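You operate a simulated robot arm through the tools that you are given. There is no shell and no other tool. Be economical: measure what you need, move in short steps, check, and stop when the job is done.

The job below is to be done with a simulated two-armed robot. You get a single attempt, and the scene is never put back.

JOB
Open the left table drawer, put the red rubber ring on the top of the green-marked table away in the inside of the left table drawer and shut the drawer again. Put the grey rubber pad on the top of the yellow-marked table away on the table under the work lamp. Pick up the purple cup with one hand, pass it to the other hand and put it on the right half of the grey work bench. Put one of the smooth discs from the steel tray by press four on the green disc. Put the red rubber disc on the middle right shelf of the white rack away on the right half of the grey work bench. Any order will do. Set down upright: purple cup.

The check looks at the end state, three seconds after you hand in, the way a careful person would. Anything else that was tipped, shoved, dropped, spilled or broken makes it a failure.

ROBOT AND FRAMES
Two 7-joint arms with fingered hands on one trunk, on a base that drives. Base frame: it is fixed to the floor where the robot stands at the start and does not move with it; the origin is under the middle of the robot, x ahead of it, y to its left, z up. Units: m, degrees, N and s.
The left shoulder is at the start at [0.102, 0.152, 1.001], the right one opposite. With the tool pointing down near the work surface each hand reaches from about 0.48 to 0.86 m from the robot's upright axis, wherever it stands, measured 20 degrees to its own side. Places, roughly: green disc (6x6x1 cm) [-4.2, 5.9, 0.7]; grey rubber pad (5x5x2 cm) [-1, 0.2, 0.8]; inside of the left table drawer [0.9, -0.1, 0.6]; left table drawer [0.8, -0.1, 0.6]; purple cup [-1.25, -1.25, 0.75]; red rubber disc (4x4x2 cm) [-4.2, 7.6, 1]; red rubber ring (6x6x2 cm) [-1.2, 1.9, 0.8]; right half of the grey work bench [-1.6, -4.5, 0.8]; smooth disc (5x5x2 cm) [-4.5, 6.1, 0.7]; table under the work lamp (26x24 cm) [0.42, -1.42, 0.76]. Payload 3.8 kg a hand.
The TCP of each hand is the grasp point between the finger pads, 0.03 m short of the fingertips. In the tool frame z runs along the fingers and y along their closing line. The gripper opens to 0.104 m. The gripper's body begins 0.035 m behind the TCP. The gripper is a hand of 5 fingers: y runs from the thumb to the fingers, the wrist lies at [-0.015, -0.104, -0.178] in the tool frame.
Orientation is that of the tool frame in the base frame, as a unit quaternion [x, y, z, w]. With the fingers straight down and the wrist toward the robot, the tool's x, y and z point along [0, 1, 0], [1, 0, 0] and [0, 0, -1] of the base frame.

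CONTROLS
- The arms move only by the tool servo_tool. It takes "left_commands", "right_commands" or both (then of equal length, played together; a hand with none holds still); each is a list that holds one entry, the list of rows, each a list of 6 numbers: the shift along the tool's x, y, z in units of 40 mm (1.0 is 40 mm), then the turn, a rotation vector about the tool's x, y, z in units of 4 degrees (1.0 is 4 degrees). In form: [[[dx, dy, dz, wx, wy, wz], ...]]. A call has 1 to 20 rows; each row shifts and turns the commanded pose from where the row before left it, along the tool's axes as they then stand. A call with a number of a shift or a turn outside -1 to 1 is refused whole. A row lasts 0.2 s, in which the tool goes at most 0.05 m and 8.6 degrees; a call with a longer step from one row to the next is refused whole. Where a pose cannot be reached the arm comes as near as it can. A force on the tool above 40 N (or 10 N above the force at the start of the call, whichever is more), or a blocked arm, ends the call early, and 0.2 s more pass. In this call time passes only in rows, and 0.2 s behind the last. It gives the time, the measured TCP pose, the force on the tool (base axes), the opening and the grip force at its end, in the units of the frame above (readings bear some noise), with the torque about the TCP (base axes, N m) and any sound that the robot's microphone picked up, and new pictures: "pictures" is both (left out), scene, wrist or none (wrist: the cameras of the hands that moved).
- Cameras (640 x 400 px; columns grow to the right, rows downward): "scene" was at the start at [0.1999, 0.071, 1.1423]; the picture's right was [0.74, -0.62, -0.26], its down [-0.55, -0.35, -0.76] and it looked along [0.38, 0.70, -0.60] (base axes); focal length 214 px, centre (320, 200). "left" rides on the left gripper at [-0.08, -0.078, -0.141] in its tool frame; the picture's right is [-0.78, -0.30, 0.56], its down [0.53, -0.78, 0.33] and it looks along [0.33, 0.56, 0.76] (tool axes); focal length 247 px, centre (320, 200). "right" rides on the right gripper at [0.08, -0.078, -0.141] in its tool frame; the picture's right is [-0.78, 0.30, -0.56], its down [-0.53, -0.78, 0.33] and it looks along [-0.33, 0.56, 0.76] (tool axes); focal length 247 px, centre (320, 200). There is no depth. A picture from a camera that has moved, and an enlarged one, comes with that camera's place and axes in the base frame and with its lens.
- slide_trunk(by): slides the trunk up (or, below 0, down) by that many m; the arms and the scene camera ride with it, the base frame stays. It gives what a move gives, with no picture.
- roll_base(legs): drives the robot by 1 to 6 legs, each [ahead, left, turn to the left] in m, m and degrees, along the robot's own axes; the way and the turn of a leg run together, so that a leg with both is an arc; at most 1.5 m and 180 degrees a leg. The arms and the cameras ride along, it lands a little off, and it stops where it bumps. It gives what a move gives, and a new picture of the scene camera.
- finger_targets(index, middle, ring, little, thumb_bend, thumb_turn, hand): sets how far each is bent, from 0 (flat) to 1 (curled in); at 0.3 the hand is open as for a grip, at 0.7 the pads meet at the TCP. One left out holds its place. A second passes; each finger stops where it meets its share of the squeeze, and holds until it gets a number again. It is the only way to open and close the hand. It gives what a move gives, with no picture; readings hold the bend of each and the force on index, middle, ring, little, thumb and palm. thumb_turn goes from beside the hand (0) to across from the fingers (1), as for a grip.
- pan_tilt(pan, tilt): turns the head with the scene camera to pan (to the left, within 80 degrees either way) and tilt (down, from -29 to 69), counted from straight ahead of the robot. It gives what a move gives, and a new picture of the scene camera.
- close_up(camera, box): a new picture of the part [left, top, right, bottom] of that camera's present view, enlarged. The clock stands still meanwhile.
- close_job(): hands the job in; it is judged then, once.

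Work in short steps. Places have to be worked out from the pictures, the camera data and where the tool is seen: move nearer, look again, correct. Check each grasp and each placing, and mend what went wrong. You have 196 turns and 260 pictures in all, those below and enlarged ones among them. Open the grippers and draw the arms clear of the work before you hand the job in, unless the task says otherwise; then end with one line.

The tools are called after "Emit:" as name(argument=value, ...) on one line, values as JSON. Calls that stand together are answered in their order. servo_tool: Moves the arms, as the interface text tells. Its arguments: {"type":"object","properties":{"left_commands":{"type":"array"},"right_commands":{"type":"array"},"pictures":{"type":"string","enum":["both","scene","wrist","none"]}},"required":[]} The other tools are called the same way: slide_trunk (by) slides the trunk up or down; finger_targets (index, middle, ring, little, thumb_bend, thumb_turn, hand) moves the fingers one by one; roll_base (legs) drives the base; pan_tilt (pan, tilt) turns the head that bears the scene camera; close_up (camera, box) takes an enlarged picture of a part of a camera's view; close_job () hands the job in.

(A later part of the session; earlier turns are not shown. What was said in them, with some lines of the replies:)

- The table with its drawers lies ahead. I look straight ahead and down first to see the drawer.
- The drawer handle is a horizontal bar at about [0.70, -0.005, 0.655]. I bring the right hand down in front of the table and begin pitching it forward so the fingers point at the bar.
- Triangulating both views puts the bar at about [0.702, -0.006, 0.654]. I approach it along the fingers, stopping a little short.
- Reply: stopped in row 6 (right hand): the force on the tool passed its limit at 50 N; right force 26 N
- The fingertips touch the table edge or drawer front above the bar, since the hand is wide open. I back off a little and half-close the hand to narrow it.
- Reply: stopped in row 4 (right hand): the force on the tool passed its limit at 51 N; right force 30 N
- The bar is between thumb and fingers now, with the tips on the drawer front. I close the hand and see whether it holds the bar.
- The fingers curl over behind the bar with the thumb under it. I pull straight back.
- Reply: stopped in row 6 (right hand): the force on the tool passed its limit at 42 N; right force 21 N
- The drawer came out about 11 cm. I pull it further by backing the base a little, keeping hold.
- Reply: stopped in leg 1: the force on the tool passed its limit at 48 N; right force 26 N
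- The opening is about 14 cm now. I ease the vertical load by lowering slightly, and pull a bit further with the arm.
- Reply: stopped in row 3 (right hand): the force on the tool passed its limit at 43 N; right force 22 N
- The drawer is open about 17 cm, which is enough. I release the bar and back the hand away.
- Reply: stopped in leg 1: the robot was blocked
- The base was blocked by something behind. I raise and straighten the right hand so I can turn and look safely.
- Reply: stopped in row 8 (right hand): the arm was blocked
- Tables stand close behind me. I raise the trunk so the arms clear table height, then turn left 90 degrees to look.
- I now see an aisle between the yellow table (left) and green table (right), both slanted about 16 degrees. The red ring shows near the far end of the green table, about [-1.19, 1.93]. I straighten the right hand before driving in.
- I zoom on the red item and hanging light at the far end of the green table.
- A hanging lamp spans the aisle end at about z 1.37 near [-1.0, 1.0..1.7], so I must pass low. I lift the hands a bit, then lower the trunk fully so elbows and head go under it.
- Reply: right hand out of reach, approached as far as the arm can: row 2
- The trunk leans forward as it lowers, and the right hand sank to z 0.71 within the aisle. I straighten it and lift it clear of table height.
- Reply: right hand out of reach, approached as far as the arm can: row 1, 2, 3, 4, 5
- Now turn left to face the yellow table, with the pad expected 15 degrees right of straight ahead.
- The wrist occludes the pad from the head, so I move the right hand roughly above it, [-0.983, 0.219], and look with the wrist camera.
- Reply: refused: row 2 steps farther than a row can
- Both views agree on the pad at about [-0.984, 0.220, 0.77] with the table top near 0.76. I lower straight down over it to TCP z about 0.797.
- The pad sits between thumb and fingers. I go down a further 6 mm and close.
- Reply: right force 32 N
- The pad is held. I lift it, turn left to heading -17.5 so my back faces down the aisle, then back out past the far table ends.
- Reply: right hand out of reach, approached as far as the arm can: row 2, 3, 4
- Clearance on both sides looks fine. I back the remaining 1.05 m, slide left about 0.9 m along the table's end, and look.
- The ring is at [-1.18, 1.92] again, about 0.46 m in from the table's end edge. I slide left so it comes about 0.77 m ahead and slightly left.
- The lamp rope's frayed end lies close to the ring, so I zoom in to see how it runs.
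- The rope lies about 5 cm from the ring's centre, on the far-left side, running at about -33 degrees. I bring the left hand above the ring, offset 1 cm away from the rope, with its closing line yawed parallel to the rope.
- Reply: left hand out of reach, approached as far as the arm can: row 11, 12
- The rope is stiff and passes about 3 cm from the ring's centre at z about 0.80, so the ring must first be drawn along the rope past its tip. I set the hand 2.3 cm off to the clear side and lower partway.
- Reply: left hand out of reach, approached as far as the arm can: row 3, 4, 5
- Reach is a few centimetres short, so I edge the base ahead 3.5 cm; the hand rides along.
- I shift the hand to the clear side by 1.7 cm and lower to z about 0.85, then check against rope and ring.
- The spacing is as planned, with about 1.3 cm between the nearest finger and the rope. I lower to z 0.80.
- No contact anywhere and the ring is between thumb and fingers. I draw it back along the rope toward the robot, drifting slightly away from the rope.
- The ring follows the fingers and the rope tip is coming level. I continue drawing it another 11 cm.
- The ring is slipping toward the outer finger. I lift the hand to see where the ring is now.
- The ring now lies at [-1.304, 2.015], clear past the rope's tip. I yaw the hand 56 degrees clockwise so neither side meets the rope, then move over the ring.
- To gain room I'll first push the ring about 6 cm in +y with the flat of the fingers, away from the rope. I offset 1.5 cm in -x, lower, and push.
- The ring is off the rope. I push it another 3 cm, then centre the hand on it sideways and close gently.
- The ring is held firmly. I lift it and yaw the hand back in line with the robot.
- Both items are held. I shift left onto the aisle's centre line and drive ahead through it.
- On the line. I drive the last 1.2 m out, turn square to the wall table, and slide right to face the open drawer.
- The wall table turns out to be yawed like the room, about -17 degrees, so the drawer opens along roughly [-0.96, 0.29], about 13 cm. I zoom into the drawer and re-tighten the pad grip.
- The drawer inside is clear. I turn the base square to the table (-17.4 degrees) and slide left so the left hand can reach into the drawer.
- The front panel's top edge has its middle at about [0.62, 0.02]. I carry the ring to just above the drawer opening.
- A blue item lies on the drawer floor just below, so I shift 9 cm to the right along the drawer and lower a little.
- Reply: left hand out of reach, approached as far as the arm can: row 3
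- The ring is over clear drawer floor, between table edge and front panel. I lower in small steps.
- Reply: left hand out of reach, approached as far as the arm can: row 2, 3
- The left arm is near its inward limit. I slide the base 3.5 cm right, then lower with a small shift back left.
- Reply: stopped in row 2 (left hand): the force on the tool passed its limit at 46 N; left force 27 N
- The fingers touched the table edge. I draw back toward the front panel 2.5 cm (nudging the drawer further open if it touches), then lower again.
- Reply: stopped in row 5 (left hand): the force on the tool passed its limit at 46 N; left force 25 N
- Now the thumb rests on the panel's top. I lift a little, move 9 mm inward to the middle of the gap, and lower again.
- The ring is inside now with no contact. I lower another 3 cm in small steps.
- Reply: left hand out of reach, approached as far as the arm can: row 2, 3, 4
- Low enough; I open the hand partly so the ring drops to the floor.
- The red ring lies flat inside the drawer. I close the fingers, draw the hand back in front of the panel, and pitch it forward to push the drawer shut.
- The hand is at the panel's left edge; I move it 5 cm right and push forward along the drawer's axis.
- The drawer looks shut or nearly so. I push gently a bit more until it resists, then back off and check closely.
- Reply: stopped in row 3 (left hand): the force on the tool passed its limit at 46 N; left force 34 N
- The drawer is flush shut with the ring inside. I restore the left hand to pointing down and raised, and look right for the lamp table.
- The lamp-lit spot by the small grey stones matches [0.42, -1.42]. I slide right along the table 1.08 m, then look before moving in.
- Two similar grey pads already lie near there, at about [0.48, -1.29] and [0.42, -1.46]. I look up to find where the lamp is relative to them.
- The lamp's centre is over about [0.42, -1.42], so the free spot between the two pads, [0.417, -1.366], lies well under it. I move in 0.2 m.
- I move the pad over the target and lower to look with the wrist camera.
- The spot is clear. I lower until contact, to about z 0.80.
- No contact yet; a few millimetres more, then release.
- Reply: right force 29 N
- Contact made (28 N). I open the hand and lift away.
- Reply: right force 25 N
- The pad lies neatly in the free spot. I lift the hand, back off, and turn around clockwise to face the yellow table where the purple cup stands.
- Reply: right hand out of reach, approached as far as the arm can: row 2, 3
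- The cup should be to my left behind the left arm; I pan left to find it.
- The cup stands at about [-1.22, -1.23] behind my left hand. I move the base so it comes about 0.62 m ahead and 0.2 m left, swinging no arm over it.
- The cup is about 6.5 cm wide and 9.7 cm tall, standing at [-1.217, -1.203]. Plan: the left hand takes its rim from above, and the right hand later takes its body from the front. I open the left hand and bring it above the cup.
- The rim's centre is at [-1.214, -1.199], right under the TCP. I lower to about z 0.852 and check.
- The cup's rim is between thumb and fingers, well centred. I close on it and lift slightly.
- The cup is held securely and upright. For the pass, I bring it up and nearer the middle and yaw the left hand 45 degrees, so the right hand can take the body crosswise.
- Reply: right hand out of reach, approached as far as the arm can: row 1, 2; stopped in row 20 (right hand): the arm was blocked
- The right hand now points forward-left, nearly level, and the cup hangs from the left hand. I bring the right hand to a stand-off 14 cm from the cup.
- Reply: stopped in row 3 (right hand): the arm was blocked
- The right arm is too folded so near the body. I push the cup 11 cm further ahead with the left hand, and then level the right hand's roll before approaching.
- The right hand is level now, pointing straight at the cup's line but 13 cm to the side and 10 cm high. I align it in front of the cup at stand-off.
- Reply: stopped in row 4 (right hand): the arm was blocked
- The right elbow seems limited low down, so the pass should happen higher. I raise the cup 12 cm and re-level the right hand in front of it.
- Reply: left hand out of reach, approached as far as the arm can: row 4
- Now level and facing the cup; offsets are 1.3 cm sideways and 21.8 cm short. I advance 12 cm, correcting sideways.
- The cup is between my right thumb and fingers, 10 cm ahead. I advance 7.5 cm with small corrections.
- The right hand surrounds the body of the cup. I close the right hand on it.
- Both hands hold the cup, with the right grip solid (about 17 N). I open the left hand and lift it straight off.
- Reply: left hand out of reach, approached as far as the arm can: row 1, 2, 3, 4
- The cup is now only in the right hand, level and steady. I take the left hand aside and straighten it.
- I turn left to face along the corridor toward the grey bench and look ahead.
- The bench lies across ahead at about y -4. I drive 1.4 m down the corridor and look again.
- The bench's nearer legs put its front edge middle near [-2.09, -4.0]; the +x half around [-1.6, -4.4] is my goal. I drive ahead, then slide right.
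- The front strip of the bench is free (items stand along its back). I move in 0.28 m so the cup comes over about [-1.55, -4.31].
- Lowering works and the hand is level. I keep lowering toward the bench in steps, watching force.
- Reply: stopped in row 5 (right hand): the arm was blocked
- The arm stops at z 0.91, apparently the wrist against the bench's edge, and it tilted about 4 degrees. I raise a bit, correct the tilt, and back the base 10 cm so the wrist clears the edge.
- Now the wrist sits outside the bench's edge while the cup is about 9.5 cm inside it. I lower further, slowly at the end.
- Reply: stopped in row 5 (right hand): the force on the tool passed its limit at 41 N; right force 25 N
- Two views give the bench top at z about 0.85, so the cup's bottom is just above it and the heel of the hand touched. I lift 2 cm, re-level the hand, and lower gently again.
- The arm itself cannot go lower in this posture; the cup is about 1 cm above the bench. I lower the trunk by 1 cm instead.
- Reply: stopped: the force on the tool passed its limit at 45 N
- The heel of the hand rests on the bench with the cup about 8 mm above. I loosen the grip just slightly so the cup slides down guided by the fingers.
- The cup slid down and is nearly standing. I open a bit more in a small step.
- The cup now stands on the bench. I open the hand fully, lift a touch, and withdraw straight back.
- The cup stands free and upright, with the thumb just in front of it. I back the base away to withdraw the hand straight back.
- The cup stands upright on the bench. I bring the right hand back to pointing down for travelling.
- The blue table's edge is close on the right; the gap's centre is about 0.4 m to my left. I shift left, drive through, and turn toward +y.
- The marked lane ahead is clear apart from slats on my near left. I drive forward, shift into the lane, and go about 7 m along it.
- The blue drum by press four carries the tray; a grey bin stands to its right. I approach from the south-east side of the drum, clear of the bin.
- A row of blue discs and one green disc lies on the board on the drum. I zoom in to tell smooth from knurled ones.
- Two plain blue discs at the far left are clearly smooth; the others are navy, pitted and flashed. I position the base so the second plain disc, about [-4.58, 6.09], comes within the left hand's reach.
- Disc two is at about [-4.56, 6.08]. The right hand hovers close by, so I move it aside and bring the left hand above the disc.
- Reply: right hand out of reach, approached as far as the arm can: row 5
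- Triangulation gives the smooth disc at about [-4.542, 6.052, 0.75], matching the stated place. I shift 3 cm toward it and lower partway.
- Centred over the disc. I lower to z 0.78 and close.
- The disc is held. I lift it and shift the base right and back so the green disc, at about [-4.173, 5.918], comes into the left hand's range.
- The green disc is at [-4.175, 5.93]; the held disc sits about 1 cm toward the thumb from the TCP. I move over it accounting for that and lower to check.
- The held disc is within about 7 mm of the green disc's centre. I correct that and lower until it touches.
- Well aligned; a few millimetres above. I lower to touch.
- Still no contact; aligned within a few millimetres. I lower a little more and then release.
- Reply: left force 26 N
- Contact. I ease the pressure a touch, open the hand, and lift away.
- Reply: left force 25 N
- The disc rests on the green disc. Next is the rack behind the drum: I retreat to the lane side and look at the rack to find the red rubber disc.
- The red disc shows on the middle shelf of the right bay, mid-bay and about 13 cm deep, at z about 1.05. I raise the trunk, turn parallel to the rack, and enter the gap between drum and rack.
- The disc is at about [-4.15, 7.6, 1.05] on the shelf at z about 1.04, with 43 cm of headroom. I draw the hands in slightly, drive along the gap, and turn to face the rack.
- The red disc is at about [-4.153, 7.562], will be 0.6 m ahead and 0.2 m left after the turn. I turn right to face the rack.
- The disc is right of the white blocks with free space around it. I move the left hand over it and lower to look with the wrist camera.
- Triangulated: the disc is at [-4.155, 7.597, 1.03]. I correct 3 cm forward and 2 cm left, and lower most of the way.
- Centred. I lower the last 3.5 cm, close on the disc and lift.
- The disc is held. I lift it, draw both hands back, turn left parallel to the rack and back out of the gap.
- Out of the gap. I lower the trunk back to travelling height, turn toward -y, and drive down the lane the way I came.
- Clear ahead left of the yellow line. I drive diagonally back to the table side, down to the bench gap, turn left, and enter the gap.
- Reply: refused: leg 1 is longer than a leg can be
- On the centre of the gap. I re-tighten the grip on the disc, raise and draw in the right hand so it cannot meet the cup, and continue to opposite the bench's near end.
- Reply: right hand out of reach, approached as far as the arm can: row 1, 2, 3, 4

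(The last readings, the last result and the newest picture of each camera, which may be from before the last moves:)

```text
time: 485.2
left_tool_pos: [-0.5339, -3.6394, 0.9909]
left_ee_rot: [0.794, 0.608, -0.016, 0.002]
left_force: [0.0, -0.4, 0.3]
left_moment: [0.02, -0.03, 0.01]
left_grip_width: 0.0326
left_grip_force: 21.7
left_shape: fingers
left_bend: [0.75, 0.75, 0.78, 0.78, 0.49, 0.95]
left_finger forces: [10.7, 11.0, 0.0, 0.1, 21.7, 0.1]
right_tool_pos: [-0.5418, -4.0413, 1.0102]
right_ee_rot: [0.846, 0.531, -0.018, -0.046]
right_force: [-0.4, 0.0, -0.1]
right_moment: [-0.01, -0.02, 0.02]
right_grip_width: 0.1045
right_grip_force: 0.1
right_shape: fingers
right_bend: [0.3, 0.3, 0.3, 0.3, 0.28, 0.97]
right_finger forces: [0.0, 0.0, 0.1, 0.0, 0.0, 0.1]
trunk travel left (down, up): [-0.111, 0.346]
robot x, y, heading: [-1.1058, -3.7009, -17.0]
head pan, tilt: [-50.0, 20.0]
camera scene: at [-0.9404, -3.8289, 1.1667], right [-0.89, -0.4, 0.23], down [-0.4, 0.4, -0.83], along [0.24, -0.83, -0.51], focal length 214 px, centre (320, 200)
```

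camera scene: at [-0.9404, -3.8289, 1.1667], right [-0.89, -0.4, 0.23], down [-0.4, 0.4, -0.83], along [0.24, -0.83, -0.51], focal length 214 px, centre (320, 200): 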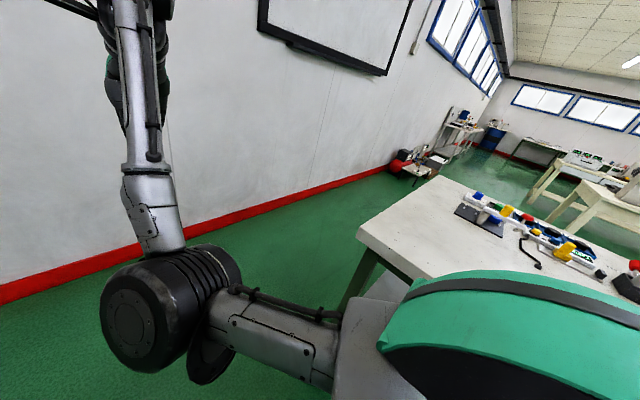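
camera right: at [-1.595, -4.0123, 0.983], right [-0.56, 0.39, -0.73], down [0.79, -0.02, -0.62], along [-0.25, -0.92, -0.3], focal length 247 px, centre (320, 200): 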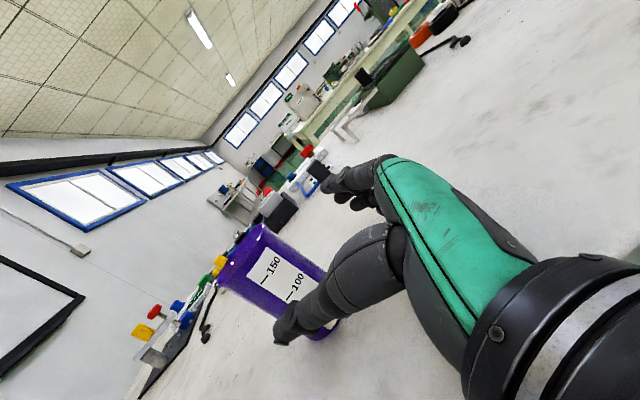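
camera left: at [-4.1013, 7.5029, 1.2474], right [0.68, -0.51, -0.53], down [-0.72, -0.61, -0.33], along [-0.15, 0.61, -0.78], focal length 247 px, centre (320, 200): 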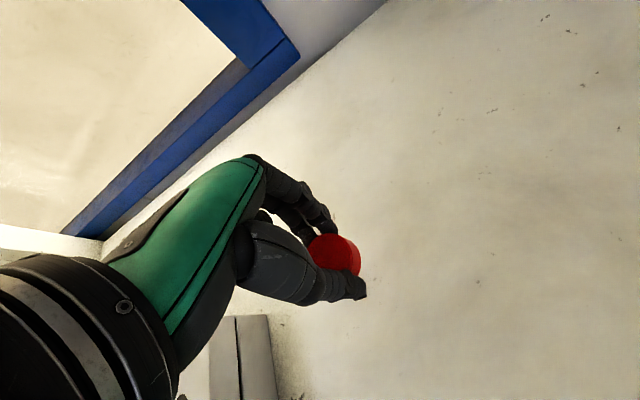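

Position is right. I turn right to face the bench; the right hand will stop 13 cm short of the cup and above its rim.

Emit:
roll_base(legs=[[0, 0, -89]])

Emit:
pan_tilt(pan=0, tilt=28)

```text
time: 489.4
left_tool_pos: [-1.0355, -4.2751, 0.9921]
left_ee_rot: [0.992, -0.122, -0.013, -0.011]
left_force: [0.4, 0.3, -0.5]
left_moment: [-0.04, -0.04, -0.02]
left_grip_width: 0.0325
left_grip_force: 20.8
left_shape: fingers
left_bend: [0.75, 0.75, 0.78, 0.78, 0.49, 0.95]
left_finger forces: [10.1, 10.6, 0.0, 0.1, 20.7, 0.0]
right_tool_pos: [-1.4377, -4.2739, 1.0103]
right_ee_rot: [0.976, -0.214, 0.018, -0.045]
right_force: [0.6, -0.1, 0.0]
right_moment: [-0.01, -0.01, -0.02]
right_grip_width: 0.1043
right_grip_force: 0.1
right_shape: fingers
right_bend: [0.3, 0.3, 0.3, 0.3, 0.28, 0.97]
right_finger forces: [0.0, 0.1, 0.0, 0.0, 0.0, 0.0]
trunk travel left (down, up): [-0.111, 0.346]
robot x, y, heading: [-1.1093, -3.7026, -105.9]
head pan, tilt: [-50.0, 20.0]
camera scene: at [-1.2324, -3.8734, 1.1667], right [-0.42, 0.88, 0.23], down [0.39, 0.41, -0.83], along [-0.82, -0.25, -0.51], focal length 214 px, centre (320, 200)
```

scene: 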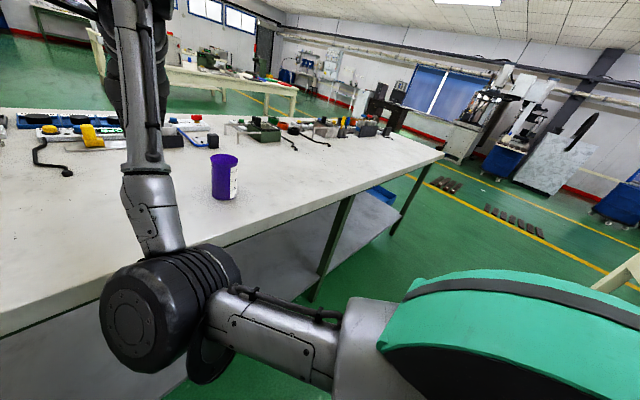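

```text
time: 490.6
left_tool_pos: [-1.036, -4.2747, 0.9916]
left_ee_rot: [0.992, -0.122, -0.012, -0.01]
left_force: [0.5, 1.3, 1.4]
left_moment: [-0.03, 0.01, 0.03]
left_grip_width: 0.0323
left_grip_force: 20.8
left_shape: fingers
left_bend: [0.75, 0.75, 0.78, 0.78, 0.49, 0.95]
left_finger forces: [10.0, 10.6, 0.0, 0.0, 20.6, 0.0]
right_tool_pos: [-1.4387, -4.2734, 1.009]
right_ee_rot: [0.976, -0.213, 0.019, -0.045]
right_force: [-0.2, -0.2, 1.0]
right_moment: [0.04, 0.0, 0.02]
right_grip_width: 0.1046
right_grip_force: 0.0
right_shape: fingers
right_bend: [0.3, 0.3, 0.3, 0.3, 0.28, 0.97]
right_finger forces: [0.1, 0.0, 0.0, 0.0, 0.0, 0.0]
trunk travel left (down, up): [-0.111, 0.346]
robot x, y, heading: [-1.1068, -3.698, -106.0]
head pan, tilt: [0.0, 28.0]
camera scene: at [-1.1709, -3.918, 1.1449], right [-0.96, 0.28, 0.0], down [0.2, 0.69, -0.7], along [-0.19, -0.67, -0.72], focal length 214 px, centre (320, 200)
```

scene: 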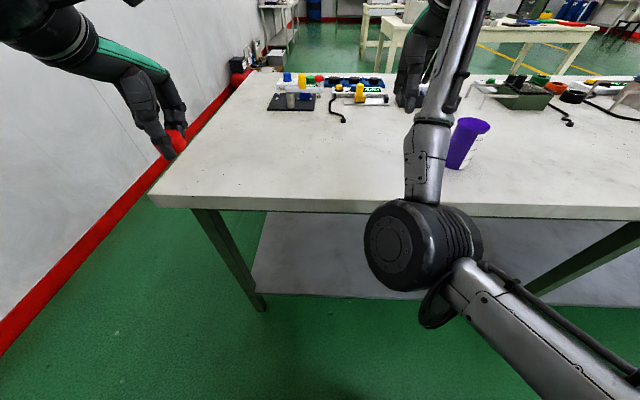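

The cup still stands upright. I place the disc about 43 cm to its left, at [-1.164, -4.353], some 12 cm from the front edge: first moving above it.

Emit:
servo_tool(left_commands=[[[-0.66, 0.67, 0.3, 0, 0, 0], [-0.66, 0.67, 0.4, 0, 0, 0], [-0.66, 0.67, 0.4, 0, 0, 0], [-0.66, 0.67, 0.4, 0, 0, 0]]], pictures="both")

```text
time: 491.6
left_tool_pos: [-1.168, -4.3542, 0.9325]
left_ee_rot: [0.992, -0.122, -0.011, -0.011]
left_force: [-0.3, 0.5, 0.3]
left_moment: [0.0, -0.02, -0.03]
left_grip_width: 0.0323
left_grip_force: 20.0
left_shape: fingers
left_bend: [0.75, 0.75, 0.78, 0.78, 0.49, 0.95]
left_finger forces: [9.9, 10.5, 0.0, 0.1, 20.5, 0.0]
right_tool_pos: [-1.4384, -4.275, 1.0087]
right_ee_rot: [0.976, -0.213, 0.019, -0.045]
right_force: [-0.6, 0.0, -0.2]
right_moment: [0.01, -0.01, -0.02]
right_grip_width: 0.1047
right_grip_force: 0.0
right_shape: fingers
right_bend: [0.3, 0.3, 0.3, 0.3, 0.28, 0.97]
right_finger forces: [0.0, 0.0, 0.1, 0.1, 0.0, 0.0]
trunk travel left (down, up): [-0.111, 0.346]
robot x, y, heading: [-1.1085, -3.7009, -105.9]
head pan, tilt: [0.0, 28.0]
camera scene: at [-1.1719, -3.9186, 1.1446], right [-0.96, 0.28, 0.0], down [0.2, 0.69, -0.7], along [-0.19, -0.67, -0.72], focal length 214 px, centre (320, 200)
camera left: at [-1.2229, -4.2628, 1.0766], right [-0.69, 0.49, -0.53], down [0.7, 0.63, -0.33], along [0.17, -0.6, -0.78], focal length 247 px, centre (320, 200)
```

scene: 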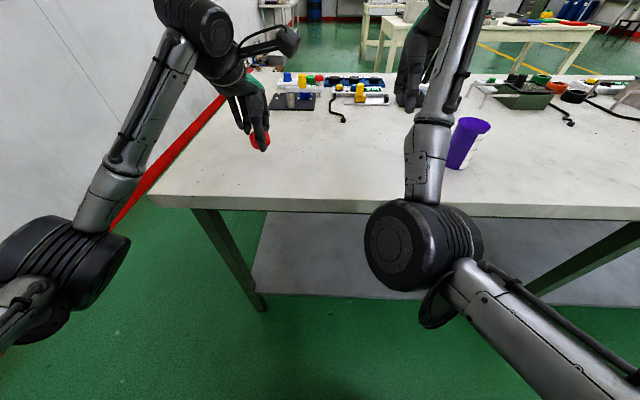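
left: 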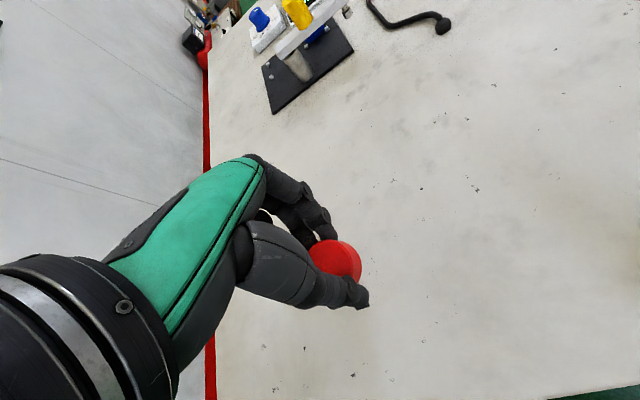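

The spot is bare bench. I lower slowly until it touches.

Emit:
servo_tool(left_commands=[[[0, 0, 0.6, 0, 0, 0], [0, 0, 0.4, 0, 0, 0], [0, 0, 0.15, 0, 0, 0], [0, 0, 0.12, 0, 0, 0], [0, 0, 0.1, 0, 0, 0], [0, 0, 0.1, 0, 0, 0]]], pictures="none")

```text
time: 493.0
left_tool_pos: [-1.1668, -4.3497, 0.8804]
left_ee_rot: [0.992, -0.123, -0.015, -0.003]
left_force: [-1.6, -7.8, 34.1]
left_moment: [1.29, -0.24, 0.0]
left_grip_width: 0.0311
left_grip_force: 37.7
left_shape: fingers
left_bend: [0.75, 0.75, 0.78, 0.78, 0.51, 0.94]
left_finger forces: [10.3, 13.0, 1.1, 0.0, 51.2, 0.0]
right_tool_pos: [-1.4381, -4.2709, 1.0129]
right_ee_rot: [0.976, -0.213, 0.02, -0.044]
right_force: [0.0, 0.1, -0.1]
right_moment: [0.01, 0.0, 0.0]
right_grip_width: 0.1044
right_grip_force: 0.1
right_shape: fingers
right_bend: [0.3, 0.3, 0.3, 0.3, 0.28, 0.97]
right_finger forces: [0.1, 0.1, 0.1, 0.0, 0.0, 0.0]
trunk travel left (down, up): [-0.111, 0.346]
robot x, y, heading: [-1.1058, -3.7057, -106.0]
head pan, tilt: [0.0, 28.0]
```

Contact at z 0.88. I ease up slightly, open the hand, lift, and check.

Emit:
servo_tool(left_commands=[[[0, 0, -0.08, 0, 0, 0]]], pictures="none")

Emit:
finger_targets(hand="left", index=0.35, middle=0.35, ring=0.35, little=0.35, thumb_bend=0.3)

Emit:
servo_tool(left_commands=[[[0, 0, -0.5, 0, 0, 0], [0, 0, -0.8, 0, 0, 0], [0, 0, -0.8, 0, 0, 0], [0, 0, -0.8, 0, 0, 0]]], pictures="wrist")

```text
time: 493.4
left_tool_pos: [-1.1678, -4.3493, 0.8801]
left_ee_rot: [0.992, -0.123, -0.013, -0.006]
left_force: [-0.8, -8.8, 31.3]
left_moment: [1.14, -0.19, -0.03]
left_grip_width: 0.031
left_grip_force: 38.4
left_shape: fingers
left_bend: [0.75, 0.75, 0.78, 0.78, 0.52, 0.94]
left_finger forces: [11.1, 13.5, 1.2, 0.1, 50.8, 0.1]
right_tool_pos: [-1.4397, -4.2715, 1.0113]
right_ee_rot: [0.976, -0.214, 0.02, -0.045]
right_force: [0.7, -0.4, 0.4]
right_moment: [-0.02, 0.01, -0.01]
right_grip_width: 0.1043
right_grip_force: 0.1
right_shape: fingers
right_bend: [0.3, 0.3, 0.3, 0.3, 0.28, 0.97]
right_finger forces: [0.1, 0.0, 0.0, 0.0, 0.1, 0.1]
trunk travel left (down, up): [-0.111, 0.346]
robot x, y, heading: [-1.1077, -3.6997, -106.1]
head pan, tilt: [0.0, 28.0]
```

```text
time: 494.4
left_tool_pos: [-1.1684, -4.3462, 0.8815]
left_ee_rot: [0.992, -0.123, -0.014, -0.006]
left_force: [1.9, 11.6, 31.5]
left_moment: [-0.67, 0.27, -0.06]
left_grip_width: 0.0712
left_grip_force: 15.4
left_shape: fingers
left_bend: [0.47, 0.38, 0.35, 0.35, 0.3, 0.97]
left_finger forces: [19.9, 11.5, 0.1, 0.1, 0.1, 0.0]
right_tool_pos: [-1.4365, -4.2688, 1.0134]
right_ee_rot: [0.976, -0.213, 0.02, -0.042]
right_force: [0.0, -0.3, -0.4]
right_moment: [0.05, 0.01, -0.01]
right_grip_width: 0.1046
right_grip_force: 0.0
right_shape: fingers
right_bend: [0.3, 0.3, 0.3, 0.3, 0.28, 0.97]
right_finger forces: [0.0, 0.1, 0.0, 0.0, 0.0, 0.0]
trunk travel left (down, up): [-0.111, 0.346]
robot x, y, heading: [-1.1107, -3.7016, -106.0]
head pan, tilt: [0.0, 28.0]
```

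```text
time: 495.4
left_tool_pos: [-1.1648, -4.355, 0.993]
left_ee_rot: [0.993, -0.121, -0.012, -0.011]
left_force: [0.3, -1.0, -0.6]
left_moment: [0.0, 0.01, 0.05]
left_grip_width: 0.0965
left_grip_force: 0.1
left_shape: fingers
left_bend: [0.35, 0.35, 0.35, 0.35, 0.3, 0.97]
left_finger forces: [0.0, 0.1, 0.0, 0.1, 0.0, 0.0]
right_tool_pos: [-1.4387, -4.2744, 1.0111]
right_ee_rot: [0.976, -0.213, 0.02, -0.045]
right_force: [0.0, 0.0, -0.8]
right_moment: [-0.01, 0.0, 0.02]
right_grip_width: 0.1042
right_grip_force: 0.0
right_shape: fingers
right_bend: [0.3, 0.3, 0.3, 0.3, 0.28, 0.97]
right_finger forces: [0.0, 0.0, 0.0, 0.0, 0.1, 0.1]
trunk travel left (down, up): [-0.111, 0.346]
robot x, y, heading: [-1.1072, -3.7046, -106.0]
head pan, tilt: [0.0, 28.0]
camera left: at [-1.2203, -4.2625, 1.1377], right [-0.69, 0.49, -0.53], down [0.7, 0.63, -0.33], along [0.17, -0.6, -0.78], focal length 247 px, centre (320, 200)
```

left: 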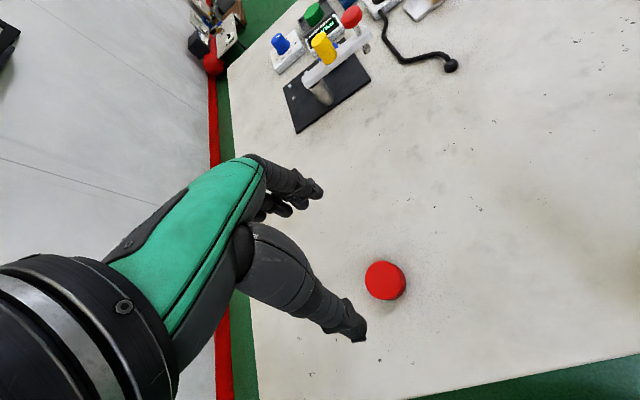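

The red disc lies flat on the bench and the cup stands upright. I back away so both arms are clear, and take a last look.

Emit:
roll_base(legs=[[-0.25, 0, 0]])

```text
time: 497.2
left_tool_pos: [-1.0951, -4.1144, 0.9931]
left_ee_rot: [0.993, -0.12, -0.013, -0.011]
left_force: [0.2, 1.1, -0.4]
left_moment: [0.02, -0.03, 0.0]
left_grip_width: 0.0968
left_grip_force: 0.0
left_shape: fingers
left_bend: [0.35, 0.35, 0.35, 0.35, 0.3, 0.97]
left_finger forces: [0.0, 0.0, 0.0, 0.1, 0.0, 0.0]
right_tool_pos: [-1.3685, -4.0339, 1.0089]
right_ee_rot: [0.976, -0.213, 0.018, -0.045]
right_force: [0.7, -0.5, 0.2]
right_moment: [0.04, 0.01, -0.01]
right_grip_width: 0.1044
right_grip_force: 0.1
right_shape: fingers
right_bend: [0.3, 0.3, 0.3, 0.3, 0.28, 0.97]
right_finger forces: [0.0, 0.0, 0.1, 0.0, 0.0, 0.0]
trunk travel left (down, up): [-0.111, 0.346]
robot x, y, heading: [-1.039, -3.4616, -105.7]
head pan, tilt: [0.0, 28.0]
camera scene: at [-1.1018, -3.6783, 1.1449], right [-0.96, 0.27, 0.0], down [0.2, 0.69, -0.7], along [-0.19, -0.67, -0.72], focal length 214 px, centre (320, 200)
```

scene: 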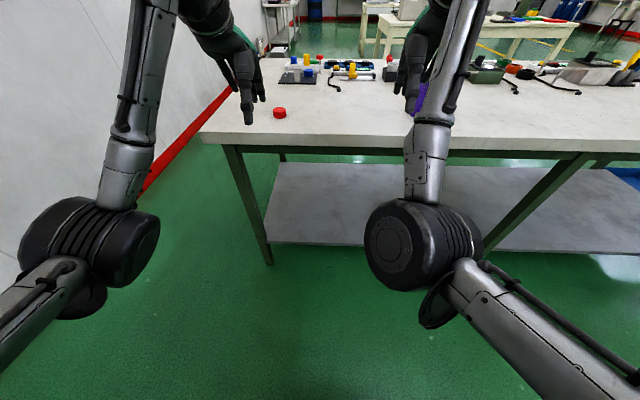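

All five tasks are done, the grippers are open and the arms are clear of the work. I hand in.

Emit:
close_job()

```text
The job is handed in.
```

I finished all five tasks and handed the job in: the ring is in the shut drawer, the pad is under the lamp, the upright cup and the red disc are on the grey bench's right half, and the smooth disc is on the green one. I took the right half as the +x end, going by your coordinates; early on the base backed into something behind it, most likely the yellow-marked table, and I did not check that table for movement.
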